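You operate a simulated robot arm through the tools that you are given. There is no shell and no other tool.

The job below is to be done with a simulated two-armed robot. You get a single attempt, and the scene is never put back.

JOB
Shut the mixer down and unplug it.
Fine: mixer switch and socket switch off before the plug comes out; dial to 0, lay the plug in the dish, socket cover shut.

The check looks at the end state, three seconds after you hand in, the way a careful person would. Anything else that was tipped, shoved, dropped, spilled or broken makes it a failure. Lids that push on must go on centred and level and be pressed home; caps that screw on are set level and turned clockwise until they are tight.

ROBOT AND FRAMES
Two 7-joint arms with two-finger parallel grippers on one trunk that stands fixed in place. Base frame: the origin is at the foot of the trunk, x ahead of it, y to its left, z up. Lengths are in m, angles in degrees, forces in N, time in s.
The left shoulder is at [0.07, 0.133, 1.151], the right one opposite. With the tool pointing down near the work surface each hand reaches from about 0.1 to 0.62 m from the base axis, measured 20 degrees to its own side. Payload 1.57 kg a hand.
The tool frame of a hand sits at the grasp point between the pads (the TCP): z along the fingers, y along the line on which they close. The tips reach 0.03 m beyond it. The gripper opens to 0.08 m. The fingers are 0.017 m wide and 0.012 m thick; the gripper's body (0.04 by 0.082 m) begins 0.08 m behind the TCP.
Orientation is that of the tool frame in the base frame, as a unit quaternion [x, y, z, w]. With the fingers straight down and closing along the base's y, the tool's x points along the base's -x, its y along +y and its z along -z.

CONTROLS
- The arms move only by the tool move_arm. It takes "left_targets", "right_targets" or both (then of equal length, played together; a hand with none holds still); each is a list of rows, each an object of numbers (a shift or turn left out is 0, a gripper value left out holds the last): "dx", "dy", "dz": the shift along the tool's x, y, z in m; "ax", "ay", "az": the turn, a rotation vector about the tool's x, y, z in degrees; "claw": the opening, from 0 (shut) to 1 (fully open). In form: [{"dx": .., "dy": .., "dz": .., "ax": .., "ay": .., "az": .., "claw": ..}, ...]. A call has 1 to 20 rows; each row shifts and turns the commanded pose from where the row before left it, along the tool's axes as they then stand. Each row takes 0.2 s and may step no farther than 0.05 m and 8.6 degrees from the row before; otherwise, or with a gripper value out of range, the whole call is refused. A pose out of reach is approached as far as the arm can. The call stops where the force on the tool passes 60 N (or 10 N more than at its start, if that is more) or the arm is blocked; 0.2 s more then pass. Each finger travels about 0.153 m/s and halts on what it meets, pressing with about 24 N; the grip force reading is that of the motor and also rises with nothing between the fingers. The clock runs only during rows and for 0.2 s after the last one: add rows that do not move to give the fingers time. The reply holds the time, the measured pose of the TCP, the force on the tool along the base axes, the opening and the grip force, in the units named above and with some noise, with the torque about the TCP (base axes, N m) and any sound that the robot's microphone picked up, and new pictures: "pictures" is both (left out), scene, wrist or none (wrist: the cameras of the hands that moved).
- Cameras (640 x 400 px; columns grow to the right, rows downward): "scene" is now at [0.1187, -0.0491, 1.3682]; the picture's right is [-0.58, -0.81, 0.00], its down [-0.54, 0.39, -0.75] and it looks along [0.61, -0.43, -0.67] (base axes); focal length 302 px, centre (320, 200). "left" rides on the left gripper at [0.072, 0.007, -0.122] in its tool frame; the picture's right is [-0.09, 1.00, 0.00], its down [-0.84, -0.08, -0.54] and it looks along [-0.54, -0.05, 0.84] (tool axes); focal length 238 px, centre (320, 200). "right" rides on the right gripper at [0.072, -0.007, -0.122] in its tool frame; the picture's right is [0.09, 1.00, 0.00], its down [-0.84, 0.08, -0.54] and it looks along [-0.54, 0.05, 0.84] (tool axes); focal length 238 px, centre (320, 200).
- slide_trunk(by): slides the trunk up (or, below 0, down) by that many m; the arms and the scene camera ride with it, the base frame stays. It gives what a move gives, with no picture.
- turn_head(pan, tilt): turns the head with the scene camera to pan (to the left, within 86 degrees either way) and tilt (down, from -29 to 69), counted from straight ahead of the robot. It gives what a move gives, and a new picture of the scene camera.
- measure_at(camera, pixels): for up to 12 pixels [column, row] of the newest picture of that camera ("zoom" is the newest enlarged one), the place [x, y, z] in the base frame of the surface seen there, good to about 0.003 m. It takes no simulated time.
- enlarge(camera, box): a new picture of the part [left, top, right, bottom] of that camera's present view, enlarged. It takes no simulated time.
- sign_off(): hands the job in; it is judged then, once.

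Open the grippers and draw the arms clear of the work before you hand the job in, unless the task says otherwise.

The tools are called after "Emit:" as a command line: name --argument value ..., lists and objects as JSON in quotes. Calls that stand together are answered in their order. move_arm: Moves the arms, as the interface text tells. Its arguments: {"type":"object","properties":{"left_targets":{"type":"array","items":{"type":"object","properties":{"dx":{"type":"number"},"dy":{"type":"number"},"dz":{"type":"number"},"ax":{"type":"number"},"ay":{"type":"number"},"az":{"type":"number"},"claw":{"type":"number"}}}},"right_targets":{"type":"array","items":{"type":"object","properties":{"dx":{"type":"number"},"dy":{"type":"number"},"dz":{"type":"number"},"ax":{"type":"number"},"ay":{"type":"number"},"az":{"type":"number"},"claw":{"type":"number"}}}},"pictures":{"type":"string","enum":["both","scene","wrist","none"]}},"required":[]} The other tools are called the same way: slide_trunk (by) slides the trunk up or down; turn_head (pan, tilt) turns the head that bears the scene camera; measure_at (camera, pixels) gives the place of the surface under pixels of a picture; enlarge (camera, box) takes an enlarged picture of a part of a camera's view; sign_off () hands the job in.

At the start:

```text
t: 0.0
left_tool_pos: [0.3854, -0.0584, 1.0792]
left_tool_rot: [0.0, 1.0, 0.0, 0.001]
left_force: [-0.3, -0.1, 0.6]
left_wrist_torque: [-0.02, 0.02, 0.02]
left_width: 0.0799
left_finger_force: 0.1
right_tool_pos: [0.3776, -0.4051, 1.1459]
right_tool_rot: [-0.001, 1.0, -0.001, 0.0]
right_force: [-0.5, 1.2, -0.2]
right_wrist_torque: [-0.01, 0.01, -0.04]
right_width: 0.0799
right_finger_force: 0.0
trunk travel left (down, up): [-0.725, 0.215]
head pan, tilt: [-35.5, 41.7]
```

scene: 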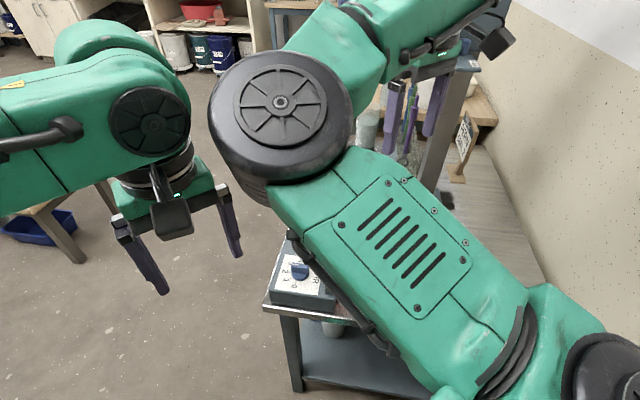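
right: 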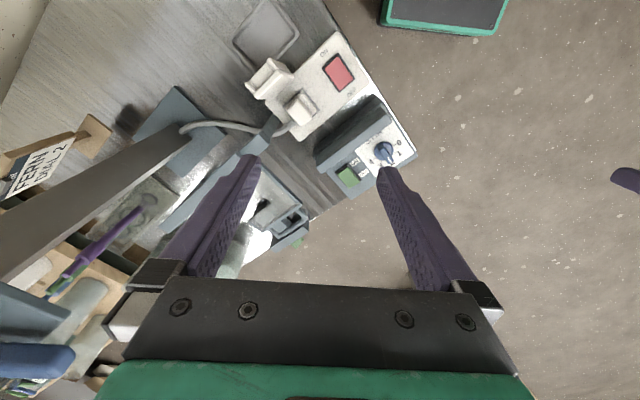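
left: 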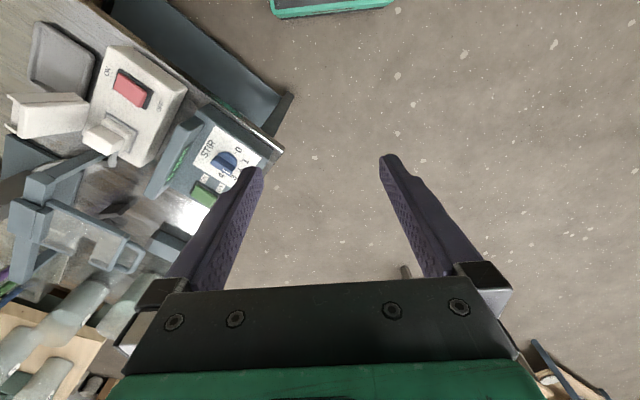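

The scene view is blocked by the arm, but the wrist cameras show a socket with a red rocker, a plug, an open cover, a mixer controller with a blue dial and a green switch, and a dish. I enlarge both wrist views to see the details.

Emit:
enlarge --camera "right" --box '[100, 0, 440, 212]'

Emit:
enlarge --camera "left" --box '[0, 0, 300, 300]'

```text
1.88 times, centred on (270, 106) of right
```

zoom: 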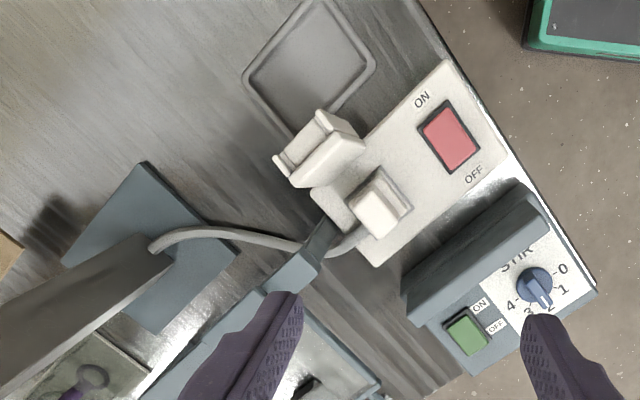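

```text
1.33 times, centred on (150, 150) of left
```

zoom: 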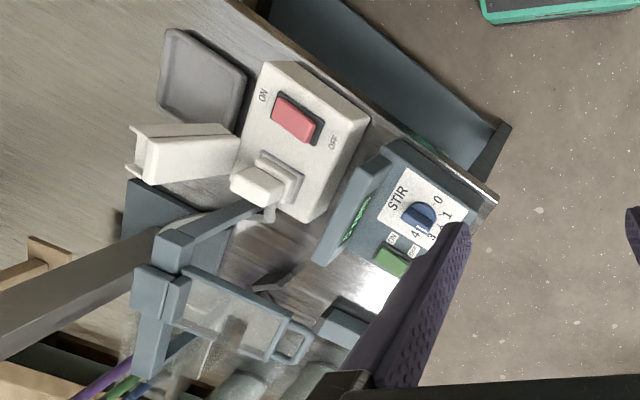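

The controls are visible in both wrist views. I measure the positions of the main items in the right view (rocker, plug, cover, dish, dial, green switch) and in the left view.

Emit:
measure_at --camera "right" --pixels '[[339, 72], [300, 107], [268, 78], [265, 33], [384, 151], [347, 175], [355, 130], [337, 35], [368, 85], [300, 138], [320, 110], [220, 60]]'

Emit:
measure_at --camera "left" --pixels '[[130, 89], [105, 140], [50, 115], [62, 57], [225, 162], [203, 193], [170, 160], [120, 50], [183, 92], [130, 160], [100, 225], [165, 215]]'

```text
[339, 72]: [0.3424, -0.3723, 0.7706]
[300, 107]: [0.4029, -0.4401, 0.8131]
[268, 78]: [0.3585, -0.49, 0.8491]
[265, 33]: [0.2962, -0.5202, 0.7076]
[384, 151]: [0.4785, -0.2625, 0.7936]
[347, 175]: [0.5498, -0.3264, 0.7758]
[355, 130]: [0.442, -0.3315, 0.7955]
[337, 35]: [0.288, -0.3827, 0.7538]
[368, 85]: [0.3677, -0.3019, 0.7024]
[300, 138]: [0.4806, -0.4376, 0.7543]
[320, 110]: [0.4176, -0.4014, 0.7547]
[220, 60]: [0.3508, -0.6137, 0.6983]
```

```text
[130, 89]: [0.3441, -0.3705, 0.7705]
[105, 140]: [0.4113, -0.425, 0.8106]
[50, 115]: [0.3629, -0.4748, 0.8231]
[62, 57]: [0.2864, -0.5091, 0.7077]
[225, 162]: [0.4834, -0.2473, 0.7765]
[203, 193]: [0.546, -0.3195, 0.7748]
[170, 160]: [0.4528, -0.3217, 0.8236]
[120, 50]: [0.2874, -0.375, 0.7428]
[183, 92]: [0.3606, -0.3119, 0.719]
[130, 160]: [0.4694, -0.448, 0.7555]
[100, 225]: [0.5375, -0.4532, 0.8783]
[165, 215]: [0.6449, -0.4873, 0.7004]
```

The table top is about z 0.70, the socket block top 0.755, and the control panel about 0.775. I enlarge more tightly on the controls to read the switch positions and the dial.

Emit:
enlarge --camera "right" --box '[310, 90, 430, 200]'

Emit:
enlarge --camera "right" --box '[220, 0, 390, 150]'

Emit:
enlarge --camera "left" --box '[140, 100, 290, 220]'

Emit:
enlarge --camera "left" --box '[0, 20, 200, 190]'

```text
3.64 times, centred on (370, 145) of right
```

zoom: 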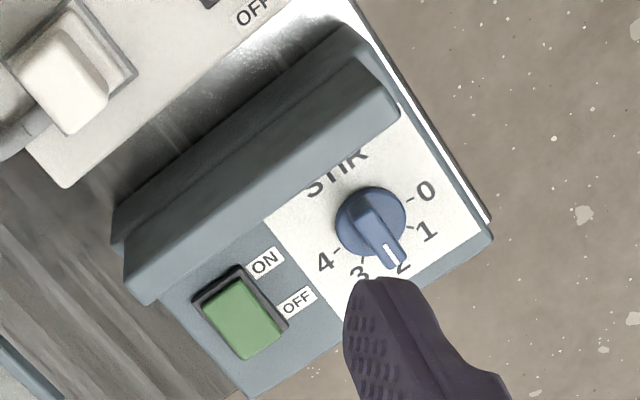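

```text
2.67 times, centred on (305, 75) of right
```

zoom: 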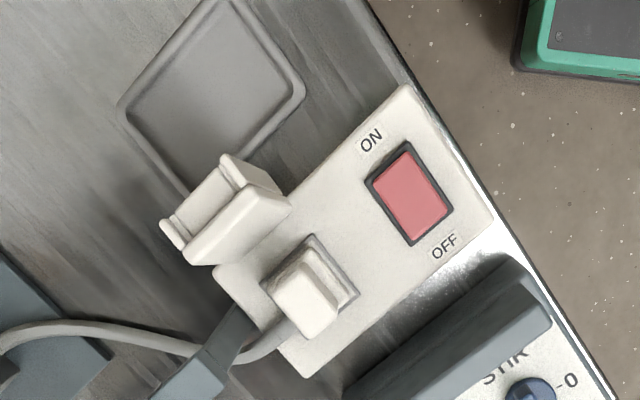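

```text
3.33 times, centred on (215, 160) of left
```

zoom: 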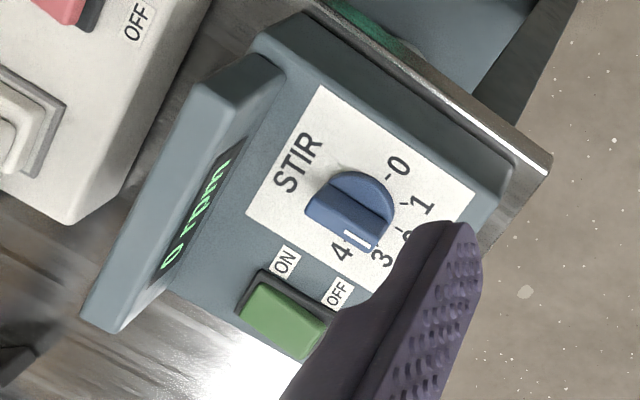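

```text
2.35 times, centred on (100, 105) of left
```

zoom: 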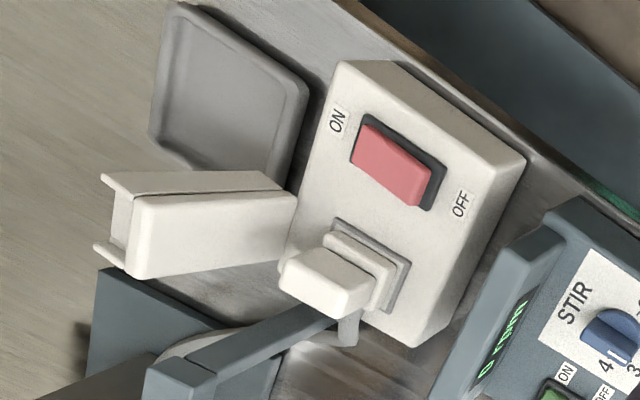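

The green rocker and dial panel sits near the table edge, the dial points to 2, and the rocker labels are ON and OFF. I measure panel, socket and cover points to work out the tilts and outlines.

Emit:
measure_at --camera "left" --pixels '[[215, 131], [258, 158], [197, 163], [221, 188], [206, 176], [233, 113], [290, 150], [198, 190], [213, 200], [193, 200], [207, 205], [240, 158]]'

Emit:
measure_at --camera "right" --pixels '[[347, 147], [395, 133], [413, 155], [400, 170], [339, 162], [350, 157], [337, 170], [356, 175], [345, 180], [332, 171], [385, 160], [380, 145]]'

Emit:
measure_at --camera "right" --pixels '[[306, 27], [340, 53], [350, 88], [327, 70], [352, 76], [372, 84], [306, 137], [290, 108], [305, 95], [318, 100], [300, 120], [310, 110]]'

Emit:
measure_at --camera "left" --pixels '[[42, 93], [124, 103], [122, 95], [52, 135], [122, 107], [90, 133], [138, 117], [175, 132], [130, 140], [95, 100], [150, 75], [170, 140]]'

```text
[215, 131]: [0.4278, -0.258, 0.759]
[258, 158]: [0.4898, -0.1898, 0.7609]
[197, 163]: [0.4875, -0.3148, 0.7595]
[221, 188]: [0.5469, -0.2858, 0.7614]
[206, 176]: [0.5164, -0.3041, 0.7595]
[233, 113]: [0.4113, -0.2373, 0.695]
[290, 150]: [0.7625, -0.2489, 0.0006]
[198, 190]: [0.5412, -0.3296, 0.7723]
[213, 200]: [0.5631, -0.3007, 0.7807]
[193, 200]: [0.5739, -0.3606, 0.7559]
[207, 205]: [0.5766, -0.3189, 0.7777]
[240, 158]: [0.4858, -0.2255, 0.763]
```

```text
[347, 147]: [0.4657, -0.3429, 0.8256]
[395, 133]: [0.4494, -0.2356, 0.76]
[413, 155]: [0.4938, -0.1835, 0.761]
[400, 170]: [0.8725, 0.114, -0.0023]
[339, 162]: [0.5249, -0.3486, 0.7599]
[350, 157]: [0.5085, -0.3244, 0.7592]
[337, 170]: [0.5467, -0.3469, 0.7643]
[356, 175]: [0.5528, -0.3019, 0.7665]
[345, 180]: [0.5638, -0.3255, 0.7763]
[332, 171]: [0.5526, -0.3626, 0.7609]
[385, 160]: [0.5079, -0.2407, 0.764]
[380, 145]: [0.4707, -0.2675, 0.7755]
```

```text
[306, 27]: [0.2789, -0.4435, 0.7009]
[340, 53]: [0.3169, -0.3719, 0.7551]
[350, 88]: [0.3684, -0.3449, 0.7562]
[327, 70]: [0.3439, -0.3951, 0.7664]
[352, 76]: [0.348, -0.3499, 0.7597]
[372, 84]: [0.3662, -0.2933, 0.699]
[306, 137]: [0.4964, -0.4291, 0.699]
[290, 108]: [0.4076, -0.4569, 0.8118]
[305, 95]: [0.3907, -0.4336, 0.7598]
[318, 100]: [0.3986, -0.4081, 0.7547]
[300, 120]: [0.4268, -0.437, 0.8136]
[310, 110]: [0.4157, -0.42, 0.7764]
```

```text
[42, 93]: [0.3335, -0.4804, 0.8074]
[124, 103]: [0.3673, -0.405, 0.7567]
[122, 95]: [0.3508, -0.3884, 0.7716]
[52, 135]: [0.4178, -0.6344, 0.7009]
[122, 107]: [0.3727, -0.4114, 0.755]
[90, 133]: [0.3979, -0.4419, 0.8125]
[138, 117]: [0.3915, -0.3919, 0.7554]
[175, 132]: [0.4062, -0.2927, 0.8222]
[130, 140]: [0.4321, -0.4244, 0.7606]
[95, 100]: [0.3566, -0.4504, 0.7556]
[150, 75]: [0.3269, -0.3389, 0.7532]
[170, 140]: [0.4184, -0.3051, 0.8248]
```

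Panel and socket tops are level (z about 0.760 and 0.755), and the green rocker's OFF end is raised (0.781 against 0.772), so it is ON. I lower the right hand 0.18 m straight down over the socket for a closer look; tips stay at about 0.94, above everything there.

Emit:
move_arm --right_targets '[{"dz": 0.045}, {"dz": 0.045}, {"dz": 0.045}, {"dz": 0.045}]'

```text
t: 1.0
left_tool_pos: [0.3864, -0.0588, 1.0792]
left_tool_rot: [0.0, 1.0, 0.0, 0.001]
left_force: [0.4, 0.0, -0.4]
left_wrist_torque: [-0.02, -0.02, 0.02]
left_width: 0.0797
left_finger_force: 0.2
right_tool_pos: [0.3787, -0.4086, 0.9634]
right_tool_rot: [-0.001, 1.0, -0.001, 0.001]
right_force: [-0.1, -0.3, -0.3]
right_wrist_torque: [0.01, 0.0, 0.01]
right_width: 0.08
right_finger_force: 0.1
trunk travel left (down, up): [-0.725, 0.215]
head pan, tilt: [-35.5, 41.7]
```

scene: 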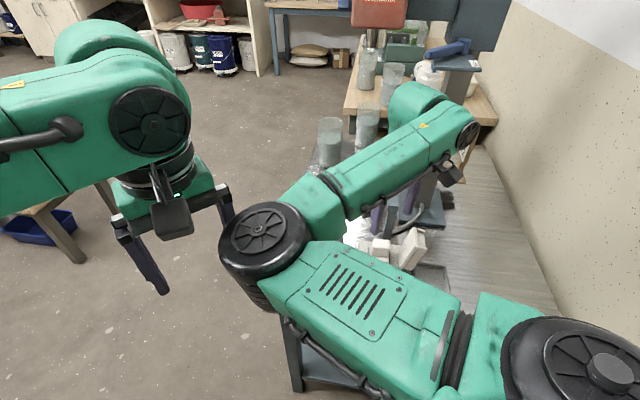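
right: 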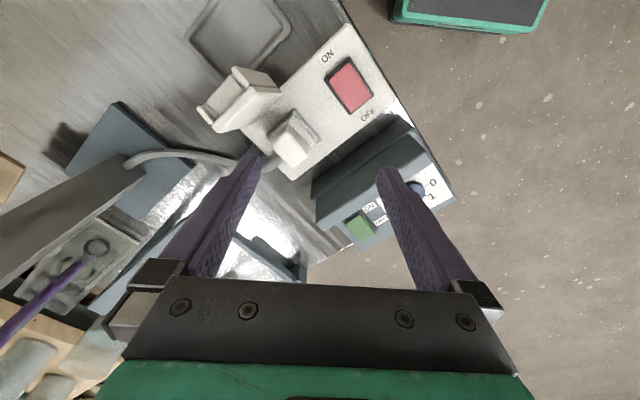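

The closer view shows the socket block at (320,100), the dish at (240,30) and the cover at (238,95). I enlarge it for detail.

Emit:
enlarge --camera "right" --box '[180, 0, 420, 190]'

Emit:
enlarge --camera "left" --box '[0, 0, 300, 220]'

```text
2.11 times, centred on (300, 95) of right
```

zoom: 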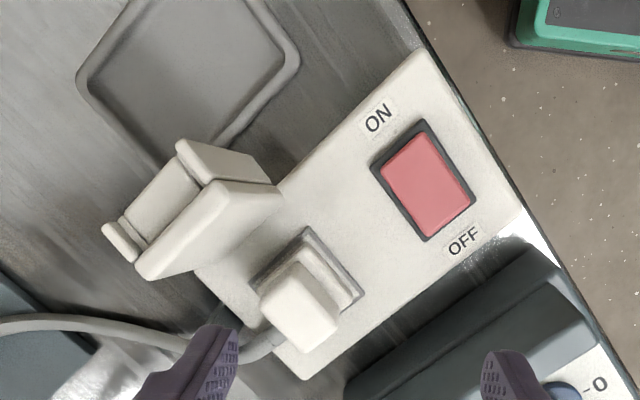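

```text
1.82 times, centred on (150, 110) of left
```

zoom: 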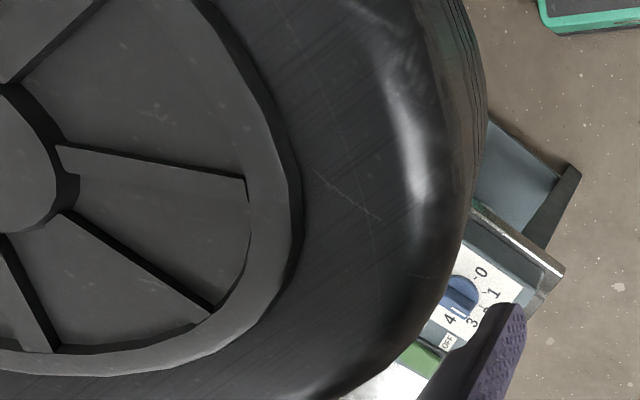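

The left camera is now blocked by the right elbow, so I move the left hand 0.2 m to the left to keep the arms apart. I also measure the red rocker's heights, the plug and the cover in the zoomed right view first.

Emit:
enlarge --camera "right" --box '[180, 0, 420, 190]'

Emit:
measure_at --camera "zoom" --pixels '[[385, 170], [420, 140], [405, 160], [425, 185], [445, 205], [425, 225], [465, 195], [460, 185], [415, 215], [374, 165], [425, 122], [472, 208]]'

Emit:
measure_at --camera "zoom" --pixels '[[262, 292], [292, 270], [335, 310], [305, 345], [298, 305], [305, 230], [252, 272], [360, 290], [420, 50], [305, 378], [520, 225], [200, 285]]'

Emit:
measure_at --camera "zoom" --pixels '[[180, 145], [275, 175], [208, 190], [140, 265], [280, 195], [195, 165], [105, 230], [160, 210], [230, 215], [180, 250], [245, 160], [130, 250]]'

Emit:
measure_at --camera "zoom" --pixels '[[80, 85], [130, 5], [250, 5], [298, 60], [215, 145], [170, 165], [190, 70], [130, 60], [230, 100], [90, 100], [280, 65], [245, 20]]'

Emit:
move_arm --left_targets '[{"dy": 0.05}, {"dy": 0.05}, {"dy": 0.05}, {"dy": 0.05}]'

```text
2.11 times, centred on (300, 95) of right
```

zoom: 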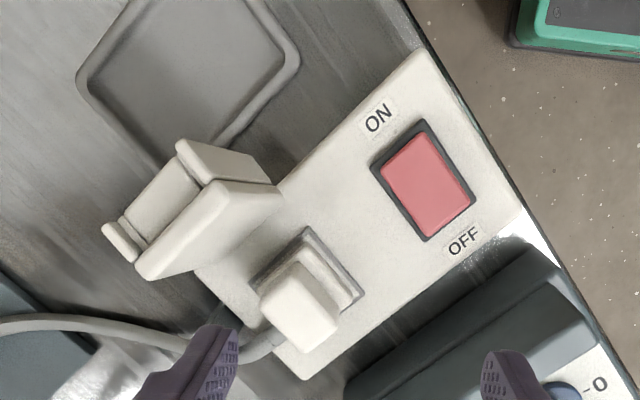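

```text
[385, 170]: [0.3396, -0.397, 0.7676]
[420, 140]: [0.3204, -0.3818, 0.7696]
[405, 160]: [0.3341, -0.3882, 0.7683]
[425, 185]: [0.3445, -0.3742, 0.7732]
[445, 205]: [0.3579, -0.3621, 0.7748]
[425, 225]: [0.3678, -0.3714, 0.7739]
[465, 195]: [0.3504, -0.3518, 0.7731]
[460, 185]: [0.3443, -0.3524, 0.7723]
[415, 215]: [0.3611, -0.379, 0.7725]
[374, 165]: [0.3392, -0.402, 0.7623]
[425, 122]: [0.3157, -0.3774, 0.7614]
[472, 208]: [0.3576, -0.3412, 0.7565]
```

```text
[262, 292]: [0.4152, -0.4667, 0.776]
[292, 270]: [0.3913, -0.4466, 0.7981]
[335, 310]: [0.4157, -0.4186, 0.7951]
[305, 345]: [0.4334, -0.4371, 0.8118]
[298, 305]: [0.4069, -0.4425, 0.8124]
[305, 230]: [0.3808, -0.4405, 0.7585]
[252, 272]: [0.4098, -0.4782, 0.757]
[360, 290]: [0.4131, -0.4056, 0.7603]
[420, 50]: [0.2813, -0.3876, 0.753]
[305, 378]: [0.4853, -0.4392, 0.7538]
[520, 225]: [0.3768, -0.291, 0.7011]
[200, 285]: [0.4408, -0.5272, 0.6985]
```

```text
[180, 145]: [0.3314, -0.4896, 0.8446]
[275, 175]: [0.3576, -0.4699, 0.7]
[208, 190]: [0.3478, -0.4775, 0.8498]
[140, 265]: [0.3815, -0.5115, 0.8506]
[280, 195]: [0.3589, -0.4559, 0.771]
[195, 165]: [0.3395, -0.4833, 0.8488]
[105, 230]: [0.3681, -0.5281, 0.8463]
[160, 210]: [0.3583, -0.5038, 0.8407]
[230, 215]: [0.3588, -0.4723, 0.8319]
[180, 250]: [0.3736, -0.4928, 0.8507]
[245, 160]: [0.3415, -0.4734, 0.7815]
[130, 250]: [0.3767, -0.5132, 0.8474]
```

```text
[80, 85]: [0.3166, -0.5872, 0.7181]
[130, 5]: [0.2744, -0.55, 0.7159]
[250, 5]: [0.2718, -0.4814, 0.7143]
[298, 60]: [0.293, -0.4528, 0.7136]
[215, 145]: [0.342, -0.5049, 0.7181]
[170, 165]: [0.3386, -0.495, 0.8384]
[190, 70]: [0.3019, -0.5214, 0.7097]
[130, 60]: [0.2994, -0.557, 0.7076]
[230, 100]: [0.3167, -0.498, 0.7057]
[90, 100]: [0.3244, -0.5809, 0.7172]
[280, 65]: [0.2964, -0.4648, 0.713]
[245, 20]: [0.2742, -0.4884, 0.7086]
```

```text
t: 2.0
left_tool_pos: [0.3828, 0.1436, 1.0801]
left_tool_rot: [0.0, 1.0, -0.002, -0.001]
left_force: [-0.4, 0.4, 0.0]
left_wrist_torque: [-0.03, 0.0, 0.01]
left_width: 0.0797
left_finger_force: 0.0
right_tool_pos: [0.3775, -0.4053, 0.9653]
right_tool_rot: [0.0, 1.0, -0.003, 0.0]
right_force: [0.2, 0.3, 0.6]
right_wrist_torque: [-0.03, 0.03, -0.03]
right_width: 0.0801
right_finger_force: 0.0
trunk travel left (down, up): [-0.725, 0.215]
head pan, tilt: [-35.5, 41.7]
```

scene: 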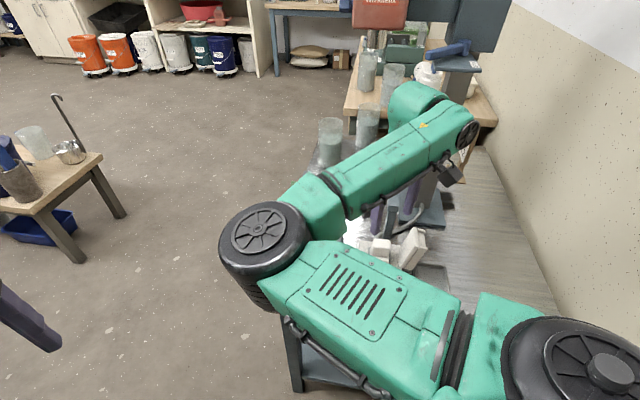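
left: 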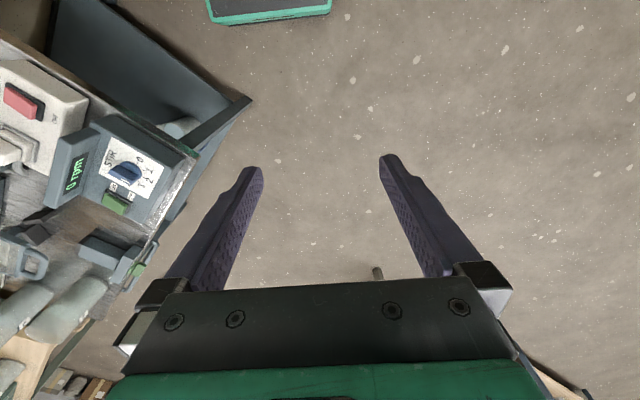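

The red rocker's OFF end is raised too (0.775 against 0.768), so the socket is ON. The left camera now sees the green switch at about (115,203); I enlarge it and measure the rocker and dial there.

Emit:
enlarge --camera "left" --box '[40, 110, 200, 230]'

```text
3.33 times, centred on (120, 170) of left
```

zoom: 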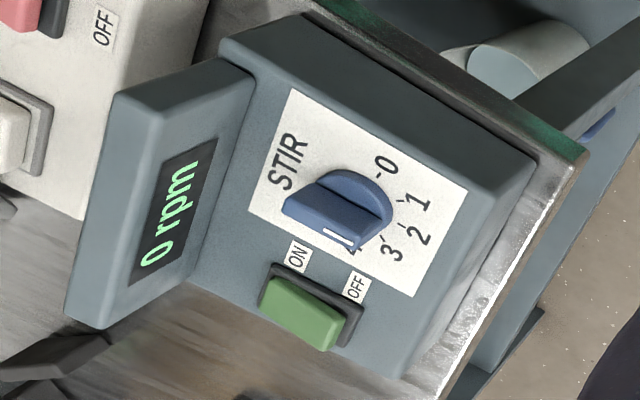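

The display reads 0 rpm and the green rocker is pressed at its ON end. I measure points on the knob ridge, the number marks and the rocker.

Emit:
measure_at --camera "zoom" --pixels '[[315, 190], [345, 178], [380, 195], [300, 205], [350, 225], [375, 222], [340, 238], [385, 210], [330, 215], [293, 195], [365, 243], [345, 205]]'

Emit:
measure_at --camera "zoom" --pixels '[[386, 168], [416, 204], [417, 236], [391, 252], [352, 252], [377, 177], [402, 200], [402, 226], [382, 240], [289, 145], [299, 255], [356, 286]]'

Emit:
measure_at --camera "zoom" --pixels '[[280, 285], [265, 305], [330, 345], [340, 315], [305, 310], [320, 320], [290, 265], [360, 310], [262, 298], [335, 330], [310, 330], [345, 345]]'

Emit:
measure_at --camera "zoom" --pixels '[[300, 20], [535, 155], [410, 375], [190, 285], [215, 65], [120, 95], [70, 315], [100, 325], [180, 270], [250, 75], [400, 340], [470, 290]]'

```text
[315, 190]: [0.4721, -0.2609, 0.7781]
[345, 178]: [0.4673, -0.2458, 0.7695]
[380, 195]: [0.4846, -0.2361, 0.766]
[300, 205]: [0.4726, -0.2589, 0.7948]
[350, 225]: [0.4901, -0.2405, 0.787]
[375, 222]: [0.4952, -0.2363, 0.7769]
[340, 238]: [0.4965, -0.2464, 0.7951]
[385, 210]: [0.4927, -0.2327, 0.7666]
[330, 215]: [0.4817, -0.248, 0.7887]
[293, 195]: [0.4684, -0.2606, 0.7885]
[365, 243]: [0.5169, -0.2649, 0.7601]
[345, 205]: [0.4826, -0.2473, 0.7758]
```

```text
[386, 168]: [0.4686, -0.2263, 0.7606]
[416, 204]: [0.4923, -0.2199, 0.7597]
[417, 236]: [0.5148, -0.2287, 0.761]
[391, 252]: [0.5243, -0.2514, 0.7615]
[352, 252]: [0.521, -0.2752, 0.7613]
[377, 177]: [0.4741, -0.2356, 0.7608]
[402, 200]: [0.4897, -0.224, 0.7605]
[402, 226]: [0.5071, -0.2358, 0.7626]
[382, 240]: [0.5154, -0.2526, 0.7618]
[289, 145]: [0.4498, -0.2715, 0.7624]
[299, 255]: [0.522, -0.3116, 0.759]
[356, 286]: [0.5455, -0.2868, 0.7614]
```

```text
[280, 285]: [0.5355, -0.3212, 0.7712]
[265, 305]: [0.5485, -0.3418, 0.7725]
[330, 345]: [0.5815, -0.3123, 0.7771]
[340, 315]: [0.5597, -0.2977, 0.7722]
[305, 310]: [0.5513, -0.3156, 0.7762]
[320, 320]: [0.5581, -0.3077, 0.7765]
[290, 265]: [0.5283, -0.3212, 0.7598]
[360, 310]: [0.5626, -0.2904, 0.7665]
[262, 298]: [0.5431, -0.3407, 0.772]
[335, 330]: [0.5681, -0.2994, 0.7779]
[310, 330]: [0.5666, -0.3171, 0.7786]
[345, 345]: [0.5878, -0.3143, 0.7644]
```

```text
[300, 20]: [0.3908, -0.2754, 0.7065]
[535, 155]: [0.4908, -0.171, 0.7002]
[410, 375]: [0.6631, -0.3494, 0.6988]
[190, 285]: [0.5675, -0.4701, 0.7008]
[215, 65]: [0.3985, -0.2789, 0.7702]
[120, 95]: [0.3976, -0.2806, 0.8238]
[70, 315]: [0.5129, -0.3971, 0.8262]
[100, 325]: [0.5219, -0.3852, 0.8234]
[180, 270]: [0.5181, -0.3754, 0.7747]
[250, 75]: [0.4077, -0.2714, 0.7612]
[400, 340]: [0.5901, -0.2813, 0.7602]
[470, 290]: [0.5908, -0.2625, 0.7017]
```

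The knob ridge points at about 45° in the base frame (toward 2), knob centre near (0.490,-0.2535), top z 0.795; 0 lies near 130°, so the dial must turn about 85–90° counter-clockwise seen from above. Before moving in, I measure the mixer stand and other tall things around in the right view.

Emit:
measure_at --camera "right" --pixels '[[120, 180], [60, 210], [10, 260], [20, 200], [130, 160], [190, 215], [250, 250], [290, 265], [270, 240], [80, 270], [110, 215], [60, 300]]'

Emit:
measure_at --camera "left" --pixels '[[15, 245], [35, 265], [110, 245], [135, 265], [60, 300], [20, 310], [40, 235], [100, 280], [80, 215], [10, 150], [5, 270], [120, 260]]'

Emit:
enlarge --camera "left" --box '[0, 180, 180, 330]'

Emit:
enlarge --camera "right" --box '[0, 80, 320, 300]'

```text
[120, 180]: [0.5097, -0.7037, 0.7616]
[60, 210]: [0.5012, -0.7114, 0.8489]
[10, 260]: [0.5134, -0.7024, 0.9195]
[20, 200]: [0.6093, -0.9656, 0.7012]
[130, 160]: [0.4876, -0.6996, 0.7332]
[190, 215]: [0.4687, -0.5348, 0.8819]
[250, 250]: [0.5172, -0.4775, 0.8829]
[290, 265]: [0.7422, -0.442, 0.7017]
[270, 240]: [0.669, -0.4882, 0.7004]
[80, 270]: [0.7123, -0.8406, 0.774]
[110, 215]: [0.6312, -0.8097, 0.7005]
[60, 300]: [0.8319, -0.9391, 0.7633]
```

```text
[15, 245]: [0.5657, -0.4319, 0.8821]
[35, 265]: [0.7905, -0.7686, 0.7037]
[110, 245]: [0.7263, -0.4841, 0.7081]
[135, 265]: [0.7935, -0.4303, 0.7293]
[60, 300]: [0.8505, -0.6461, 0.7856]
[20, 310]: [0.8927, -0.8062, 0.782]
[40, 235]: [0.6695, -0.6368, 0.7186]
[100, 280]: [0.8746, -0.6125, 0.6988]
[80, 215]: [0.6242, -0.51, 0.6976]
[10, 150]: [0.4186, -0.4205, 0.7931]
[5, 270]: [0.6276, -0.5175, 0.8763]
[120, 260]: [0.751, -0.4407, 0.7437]
```

```text
2.67 times, centred on (90, 255) of left
```

zoom: 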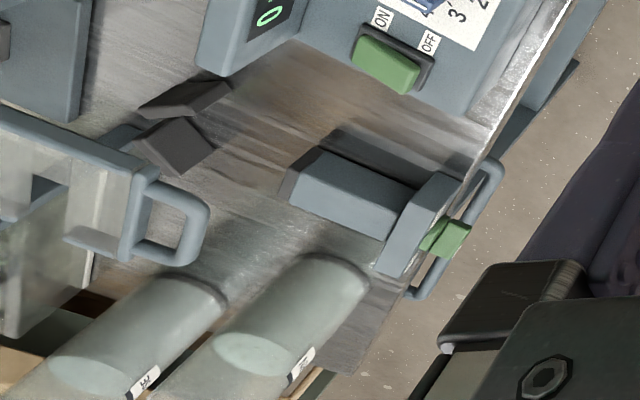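

```text
1.82 times, centred on (160, 190) of right
```

zoom: 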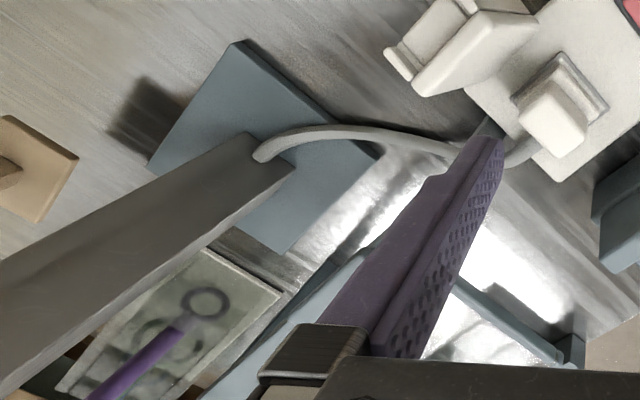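

A transparent guard frame with its top at z 0.88 runs from (0.47,-0.53) to (0.57,-0.43), well clear of the panel. I shut the right gripper, turn it 45° counter-clockwise seen from above (so its thin side lies along the rockers), and travel level to above the green rocker's OFF end at about (0.567,-0.310).

Emit:
move_arm --right_targets '[{"az": -7.5, "claw": 0}, {"az": -7.5}, {"az": -7.5}, {"az": -7.5}, {"az": -7.5}, {"az": -7.5}, {"dx": -0.0335, "dy": -0.0111}, {"dx": -0.0335, "dy": -0.0111}, {"dx": -0.0335, "dy": -0.0111}, {"dx": -0.0335, "dy": -0.0111}, {"dx": -0.0335, "dy": -0.0111}, {"dx": -0.0335, "dy": -0.0111}]'

```text
t: 4.6
left_tool_pos: [0.3837, 0.1395, 1.0803]
left_tool_rot: [-0.001, 1.0, 0.001, -0.001]
left_force: [0.2, -0.6, 0.4]
left_wrist_torque: [-0.03, 0.01, 0.04]
left_width: 0.0799
left_finger_force: 0.1
right_tool_pos: [0.5677, -0.3111, 0.9647]
right_tool_rot: [-0.383, 0.924, -0.001, -0.001]
right_force: [0.0, 0.3, -0.2]
right_wrist_torque: [-0.02, 0.01, -0.01]
right_width: 0.0
right_finger_force: 20.6
trunk travel left (down, up): [-0.725, 0.215]
head pan, tilt: [-35.5, 41.7]
```

scene: 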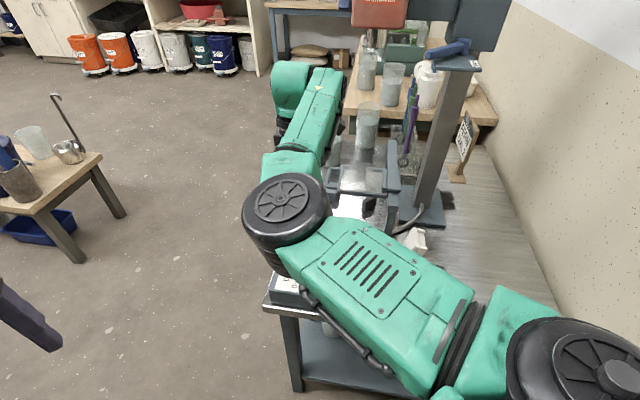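
right: 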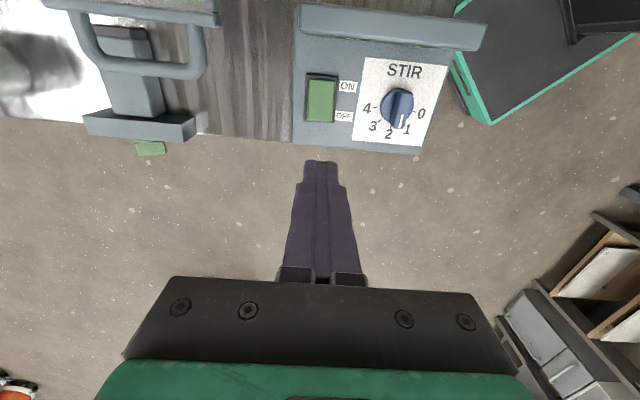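

Now the right camera looks squarely at the panel: rocker at (321,100), dial at (398,105). I enlarge and measure.

Emit:
enlarge --camera "right" --box '[280, 20, 480, 170]'

Emit:
measure_at --camera "right" --pixels '[[310, 78], [334, 78], [320, 85], [320, 100], [312, 119], [331, 119], [320, 117], [322, 123], [400, 92], [403, 122], [397, 100], [402, 110]]'

```text
2.67 times, centred on (380, 95) of right
```

zoom: 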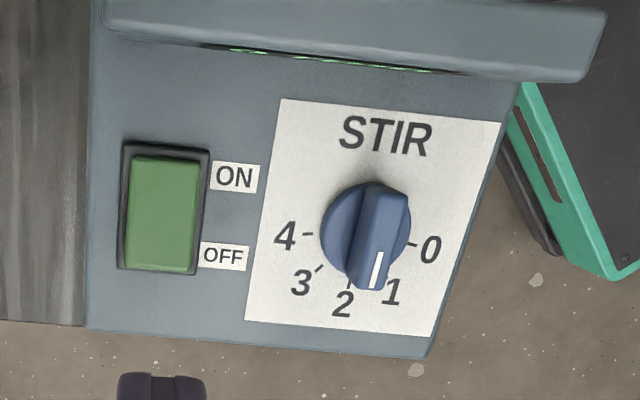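

```text
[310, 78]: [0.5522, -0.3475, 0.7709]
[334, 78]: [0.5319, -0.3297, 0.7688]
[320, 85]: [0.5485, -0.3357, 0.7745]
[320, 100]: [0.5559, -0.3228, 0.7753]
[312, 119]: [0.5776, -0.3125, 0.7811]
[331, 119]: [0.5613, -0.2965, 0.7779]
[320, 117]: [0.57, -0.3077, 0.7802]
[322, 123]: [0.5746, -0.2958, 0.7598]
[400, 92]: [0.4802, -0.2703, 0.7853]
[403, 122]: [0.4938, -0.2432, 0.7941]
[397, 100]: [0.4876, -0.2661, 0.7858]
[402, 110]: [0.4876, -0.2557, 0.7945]
```

The panel axes match the tool axes, so the pointer is at 2 (45° direction) and 0 is at 135°, a 90° counter-clockwise turn. The shut fingertips are above the OFF half (mid about (0.566,-0.311)); I go down to just above it.

Emit:
move_arm --right_targets '[{"dz": 0.035}, {"dz": 0.035}, {"dz": 0.035}, {"dz": 0.035}, {}]' --pictures "wrist"

```text
t: 5.8
left_tool_pos: [0.3836, 0.1409, 1.0802]
left_tool_rot: [0.001, 1.0, 0.0, -0.001]
left_force: [-0.2, 0.0, -0.8]
left_wrist_torque: [-0.01, 0.01, 0.01]
left_width: 0.08
left_finger_force: 0.0
right_tool_pos: [0.5676, -0.3096, 0.8245]
right_tool_rot: [-0.384, 0.923, -0.001, 0.001]
right_force: [-0.2, -0.2, 0.7]
right_wrist_torque: [0.03, 0.03, -0.02]
right_width: 0.0
right_finger_force: 21.7
trunk travel left (down, up): [-0.725, 0.215]
head pan, tilt: [-35.5, 41.7]
```

right: 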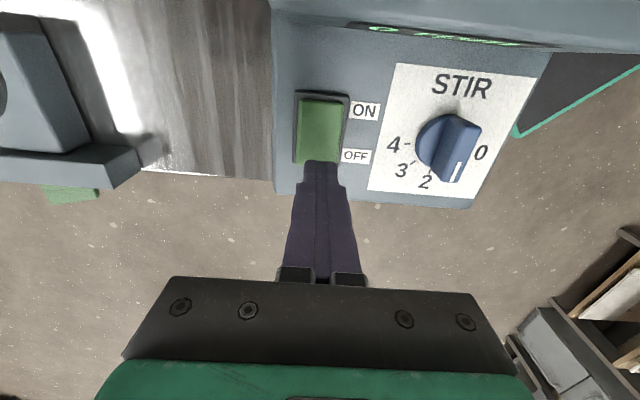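

The tips sit at z about 0.794 right over the very end of the OFF half, so I shift 4 mm toward the rocker's middle and press down in small steps to tip z about 0.769.

Emit:
move_arm --right_targets '[{"dx": 0.004}, {"dz": 0.008}, {"dz": 0.005}, {"dz": 0.004}, {"dz": 0.004}, {"dz": 0.004}, {}]' --pictures "wrist"

```text
t: 7.4
left_tool_pos: [0.38, 0.1418, 1.0821]
left_tool_rot: [0.001, 1.0, -0.001, 0.002]
left_force: [0.3, -0.3, 0.5]
left_wrist_torque: [-0.02, 0.01, -0.01]
left_width: 0.0801
left_finger_force: 0.1
right_tool_pos: [0.5649, -0.312, 0.8052]
right_tool_rot: [-0.384, 0.923, -0.005, 0.002]
right_force: [9.2, -1.1, 29.8]
right_wrist_torque: [-0.16, -0.05, 0.36]
right_width: 0.0
right_finger_force: 21.5
trunk travel left (down, up): [-0.725, 0.215]
head pan, tilt: [-35.5, 41.7]
```

right: 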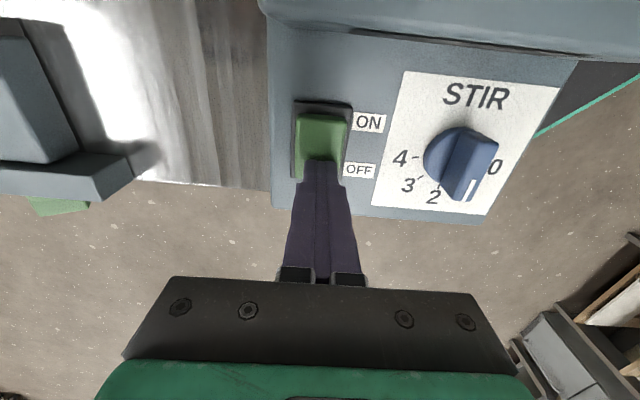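

The force is 30 N and the green digits on the display edge have gone; the ON end now looks raised. I lift off 4 cm to check.

Emit:
move_arm --right_targets '[{"dz": -0.02}, {"dz": -0.04}, {"dz": -0.04}, {}]' --pictures "wrist"

Emit:
enlarge --camera "right" --box '[270, 20, 500, 200]'

Emit:
enlarge --camera "left" --box '[40, 110, 200, 230]'

```text
t: 8.4
left_tool_pos: [0.3833, 0.1415, 1.0799]
left_tool_rot: [0.001, 1.0, 0.0, 0.0]
left_force: [-0.4, -0.7, -0.3]
left_wrist_torque: [0.02, -0.02, 0.04]
left_width: 0.0801
left_finger_force: 0.0
right_tool_pos: [0.5658, -0.3161, 0.9003]
right_tool_rot: [-0.383, 0.924, -0.002, 0.0]
right_force: [0.0, -0.4, 0.9]
right_wrist_torque: [0.03, 0.0, 0.03]
right_width: 0.0
right_finger_force: 22.0
trunk travel left (down, up): [-0.725, 0.215]
head pan, tilt: [-35.5, 41.7]
```

right: 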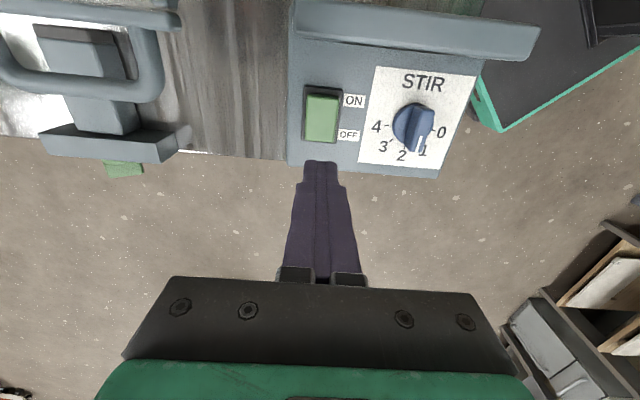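

```text
2.22 times, centred on (385, 110) of right
```

zoom: 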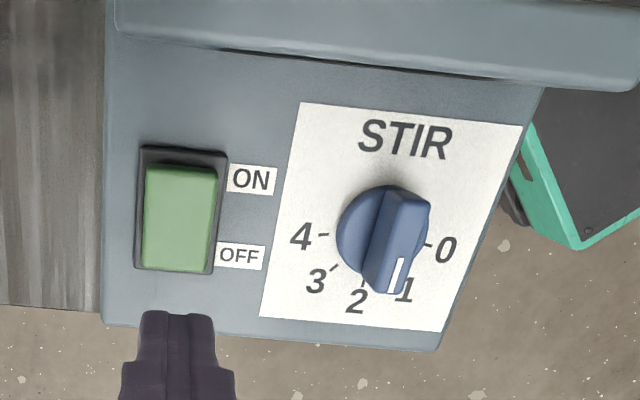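

```text
3.33 times, centred on (120, 170) of left
```

zoom: 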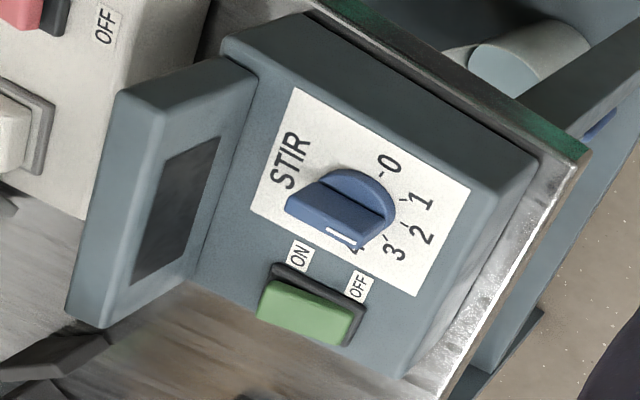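

The display is now dark and the ON end stands raised, so the mixer switch is off. Next is the dial: I measure the ridge's top edges in the current right view to centre the grip.

Emit:
measure_at --camera "right" --pixels '[[417, 110], [419, 129], [419, 143], [412, 128], [426, 130], [430, 113], [407, 147], [420, 149], [424, 110], [414, 138], [395, 122], [400, 140]]'

Emit:
measure_at --camera "left" --pixels '[[121, 168], [126, 169], [131, 170], [118, 166], [124, 172], [128, 174], [116, 170], [129, 165], [135, 172], [126, 160], [140, 168], [122, 175]]'

```text
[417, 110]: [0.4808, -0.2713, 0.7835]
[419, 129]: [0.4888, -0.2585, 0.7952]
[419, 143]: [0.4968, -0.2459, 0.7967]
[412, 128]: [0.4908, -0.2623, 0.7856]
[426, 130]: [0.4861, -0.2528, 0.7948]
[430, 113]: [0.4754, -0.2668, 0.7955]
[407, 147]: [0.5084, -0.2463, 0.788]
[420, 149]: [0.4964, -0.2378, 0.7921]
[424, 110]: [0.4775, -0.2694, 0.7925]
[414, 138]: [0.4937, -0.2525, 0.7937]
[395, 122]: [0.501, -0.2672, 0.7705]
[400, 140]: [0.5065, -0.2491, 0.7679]
```

```text
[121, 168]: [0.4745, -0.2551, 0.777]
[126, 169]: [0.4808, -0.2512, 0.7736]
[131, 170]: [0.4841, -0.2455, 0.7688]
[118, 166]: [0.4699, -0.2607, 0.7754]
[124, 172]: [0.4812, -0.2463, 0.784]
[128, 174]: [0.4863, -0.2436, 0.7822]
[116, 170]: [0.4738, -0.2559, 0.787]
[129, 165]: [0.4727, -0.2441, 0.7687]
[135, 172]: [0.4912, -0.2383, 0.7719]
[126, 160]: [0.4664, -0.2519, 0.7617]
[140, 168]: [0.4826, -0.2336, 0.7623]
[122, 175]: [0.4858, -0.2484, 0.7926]
```

Ridge faces are about 16.6 mm apart, centred at about (0.489,-0.2535), ridge along 45°. I move level to above it with the gripper opened to about 0.05 m.

Emit:
move_arm --right_targets '[{"dx": 0.0034, "dy": 0.0329, "claw": 0.6}, {"dx": 0.0033, "dy": 0.0329}, {"dx": 0.0033, "dy": 0.0329}, {}, {}]' --pictures "wrist"

```text
t: 9.6
left_tool_pos: [0.3828, 0.1406, 1.0808]
left_tool_rot: [0.0, 1.0, 0.0, 0.0]
left_force: [1.1, 0.1, 1.1]
left_wrist_torque: [0.03, 0.0, -0.02]
left_width: 0.0804
left_finger_force: 0.0
right_tool_pos: [0.4949, -0.2605, 0.8989]
right_tool_rot: [-0.38, 0.925, -0.006, 0.001]
right_force: [0.7, 0.5, 0.3]
right_wrist_torque: [-0.05, 0.02, -0.04]
right_width: 0.0483
right_finger_force: 0.0
right hand out of reach, approached as far as the arm can: row 1, 3
trunk travel left (down, up): [-0.725, 0.215]
head pan, tilt: [-35.5, 41.7]
```

right: 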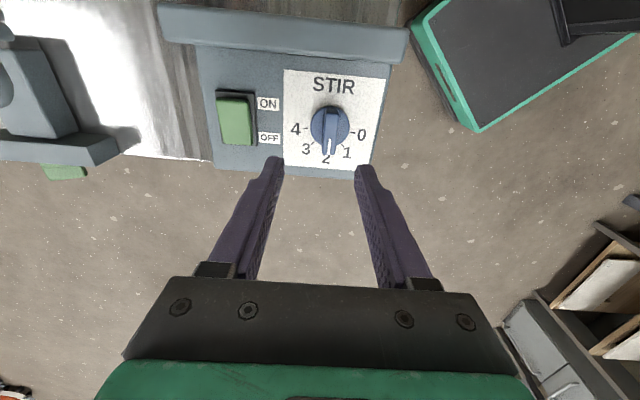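

The arm reports out of reach near (0.495,-0.2605), which is probably a wrist-roll limit and not distance. I test by turning a little in the other direction (+8° twice) and stepping toward the knob again to see which side is free.

Emit:
move_arm --right_targets '[{"az": 8}, {"az": 8}, {}]' --pictures "none"

```text
t: 10.4
left_tool_pos: [0.3834, 0.1407, 1.0806]
left_tool_rot: [-0.001, 1.0, 0.0, 0.0]
left_force: [-0.5, 0.2, -0.3]
left_wrist_torque: [0.0, -0.03, 0.01]
left_width: 0.08
left_finger_force: 0.2
right_tool_pos: [0.4929, -0.2617, 0.8978]
right_tool_rot: [-0.247, 0.969, -0.008, 0.0]
right_force: [-0.7, -0.1, -0.2]
right_wrist_torque: [0.03, 0.0, 0.0]
right_width: 0.0477
right_finger_force: 0.0
trunk travel left (down, up): [-0.725, 0.215]
head pan, tilt: [-35.5, 41.7]
```

No reach warning that way. I rise 5 cm and roll the wrist further in the free (clockwise-from-above) direction toward tool y at -45°, so the ridge can be gripped with room to turn 90° counter-clockwise.

Emit:
move_arm --right_targets '[{"dz": -0.05}, {"az": 8.2}, {"az": 8.2}, {"az": 8.2}, {"az": 8.2}, {"az": 8.2}, {"az": 8.2}, {"az": 8.2}, {"az": 8.2}, {"az": 8.2}, {}]' --pictures "both"

```text
t: 12.8
left_tool_pos: [0.385, 0.1407, 1.0809]
left_tool_rot: [0.0, 1.0, 0.0, 0.0]
left_force: [0.5, 0.0, 0.0]
left_wrist_torque: [0.01, 0.0, 0.0]
left_width: 0.0797
left_finger_force: 0.0
right_tool_pos: [0.5076, -0.2773, 0.9386]
right_tool_rot: [0.379, 0.926, 0.0, 0.001]
right_force: [0.1, 0.4, 0.3]
right_wrist_torque: [-0.03, 0.0, -0.03]
right_width: 0.0481
right_finger_force: 0.2
right hand out of reach, approached as far as the arm can: row 1, 10
trunk travel left (down, up): [-0.725, 0.215]
head pan, tilt: [-35.5, 41.7]
```

scene: 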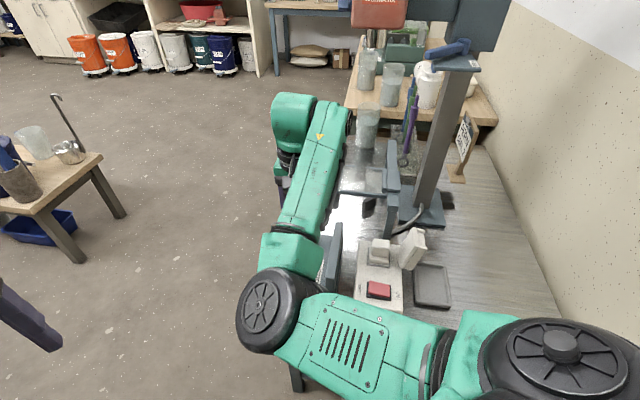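
right: 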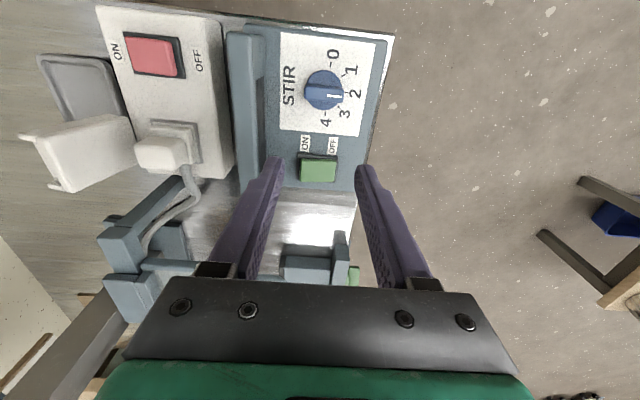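

The wrist is now at tool y = 45° and the scene camera can finally see socket, cover and dish. The reach warnings came when rising and turning near here, so I test whether going lower toward the knob (tips to z 0.82) is accepted.

Emit:
move_arm --right_targets '[{"dz": 0.03}, {"dz": 0.03}, {"dz": 0.028}, {"dx": 0.015, "dy": 0.0018}, {"dx": 0.015, "dy": 0.0019}, {}]' --pictures "both"

```text
t: 14.2
left_tool_pos: [0.3843, 0.1399, 1.081]
left_tool_rot: [0.0, 1.0, 0.0, 0.0]
left_force: [-0.3, 0.0, -0.9]
left_wrist_torque: [-0.01, -0.01, 0.01]
left_width: 0.0801
left_finger_force: 0.0
right_tool_pos: [0.4838, -0.2944, 0.8621]
right_tool_rot: [0.383, 0.924, -0.003, 0.005]
right_force: [-0.7, 0.4, 0.0]
right_wrist_torque: [-0.01, -0.01, 0.01]
right_width: 0.0478
right_finger_force: 0.1
right hand out of reach, approached as far as the arm can: row 1, 2, 3, 4, 5
trunk travel left (down, up): [-0.725, 0.215]
head pan, tilt: [-35.5, 41.7]
```

scene: 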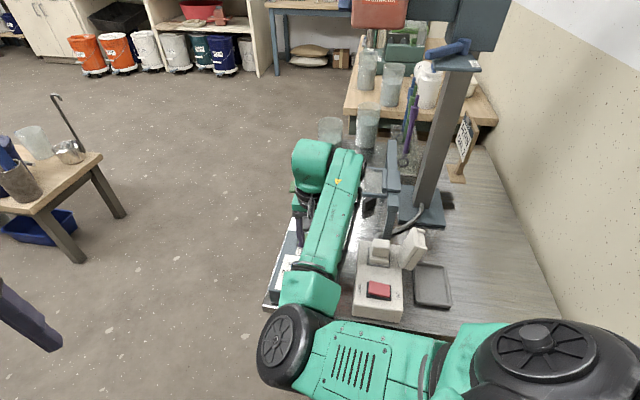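
right: 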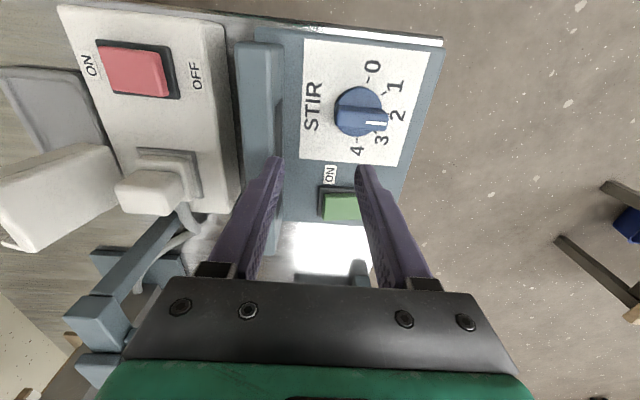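

Many rows were out of reach and the hand slid toward the hood, so I stop there. I measure where the elbow and forearm are in the scene view to understand the arm's posture.

Emit:
measure_at --camera "scene" --pixels '[[280, 345], [310, 290], [330, 220], [320, 160], [380, 355], [540, 335], [460, 345], [305, 200], [345, 170], [297, 240], [285, 290], [350, 340]]'

Emit:
move_arm --right_targets '[{"dz": -0.03, "dy": 0.015}, {"dz": -0.03, "dy": 0.015}, {}]' --pictures "none"

```text
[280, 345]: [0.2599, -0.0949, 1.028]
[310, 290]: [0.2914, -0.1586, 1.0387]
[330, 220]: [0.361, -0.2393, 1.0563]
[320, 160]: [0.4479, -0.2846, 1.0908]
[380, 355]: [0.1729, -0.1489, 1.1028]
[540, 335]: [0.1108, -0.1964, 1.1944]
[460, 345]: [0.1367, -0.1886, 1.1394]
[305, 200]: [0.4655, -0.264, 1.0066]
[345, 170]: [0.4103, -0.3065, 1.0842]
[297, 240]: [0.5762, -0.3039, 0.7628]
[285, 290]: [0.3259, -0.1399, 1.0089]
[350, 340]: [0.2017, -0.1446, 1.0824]
```

```text
t: 15.0
left_tool_pos: [0.3836, 0.1407, 1.0803]
left_tool_rot: [0.0, 1.0, 0.0, 0.0]
left_force: [0.1, 0.8, -1.0]
left_wrist_torque: [0.03, 0.05, -0.02]
left_width: 0.0803
left_finger_force: 0.2
right_tool_pos: [0.4976, -0.2763, 0.9209]
right_tool_rot: [0.378, 0.926, 0.0, 0.0]
right_force: [0.2, -0.1, -0.4]
right_wrist_torque: [0.0, -0.02, 0.0]
right_width: 0.0481
right_finger_force: 0.0
right hand out of reach, approached as far as the arm can: row 1, 2
trunk travel left (down, up): [-0.725, 0.215]
head pan, tilt: [-35.5, 41.7]
```

The elbow sits inward at about (0.26,-0.10,1.02), so wrist limits bite here at ±45° yaw. I return the wrist to the neutral yaw (tool y along base y), where things should be freer, and approach above the knob.

Emit:
move_arm --right_targets '[{"az": -7.5}, {"az": -7.5}, {"az": -7.5}, {"az": -7.5}, {"az": -7.5}, {"az": -7.5}, {}]' --pictures "none"

```text
t: 16.6
left_tool_pos: [0.3842, 0.1403, 1.0816]
left_tool_rot: [0.0, 1.0, 0.0, 0.0]
left_force: [0.3, -0.4, 0.5]
left_wrist_torque: [0.02, -0.01, -0.01]
left_width: 0.0799
left_finger_force: 0.1
right_tool_pos: [0.4974, -0.2784, 0.9203]
right_tool_rot: [-0.004, 1.0, -0.001, 0.0]
right_force: [-0.6, 0.2, 0.3]
right_wrist_torque: [-0.01, 0.02, 0.0]
right_width: 0.0479
right_finger_force: 0.1
trunk travel left (down, up): [-0.725, 0.215]
head pan, tilt: [-35.5, 41.7]
```

Neutral yaw is accepted. I now step to above the knob at (0.489,-0.2535) and watch for warnings.

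Emit:
move_arm --right_targets '[{"dx": 0.0085, "dy": 0.0125}, {"dy": 0.0125}, {"dz": 0.025}, {"dz": 0.025}, {}]' --pictures "both"

```text
t: 17.8
left_tool_pos: [0.3846, 0.1408, 1.0812]
left_tool_rot: [0.0, 1.0, 0.0, 0.0]
left_force: [0.4, -0.9, -0.3]
left_wrist_torque: [0.02, -0.01, -0.01]
left_width: 0.0799
left_finger_force: 0.0
right_tool_pos: [0.502, -0.2673, 0.8664]
right_tool_rot: [0.002, 1.0, -0.005, 0.004]
right_force: [0.8, 0.8, -0.2]
right_wrist_torque: [0.0, -0.01, 0.03]
right_width: 0.0482
right_finger_force: 0.0
right hand out of reach, approached as far as the arm can: row 1, 2
trunk travel left (down, up): [-0.725, 0.215]
head pan, tilt: [-35.5, 41.7]
```

scene: 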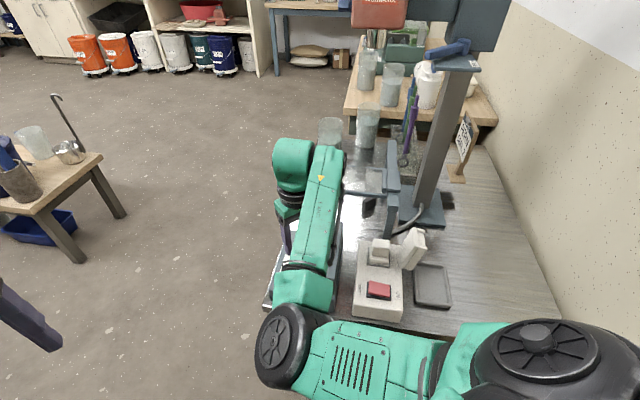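
right: 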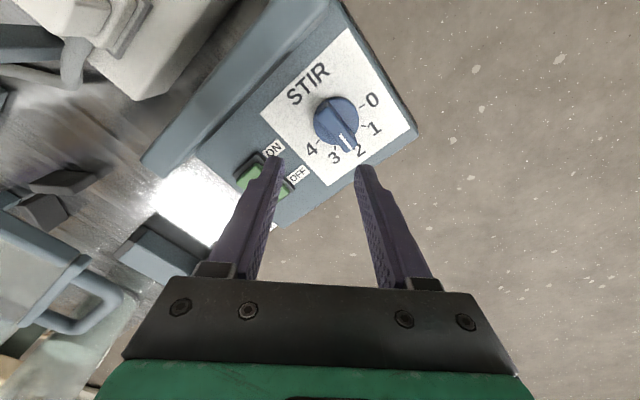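

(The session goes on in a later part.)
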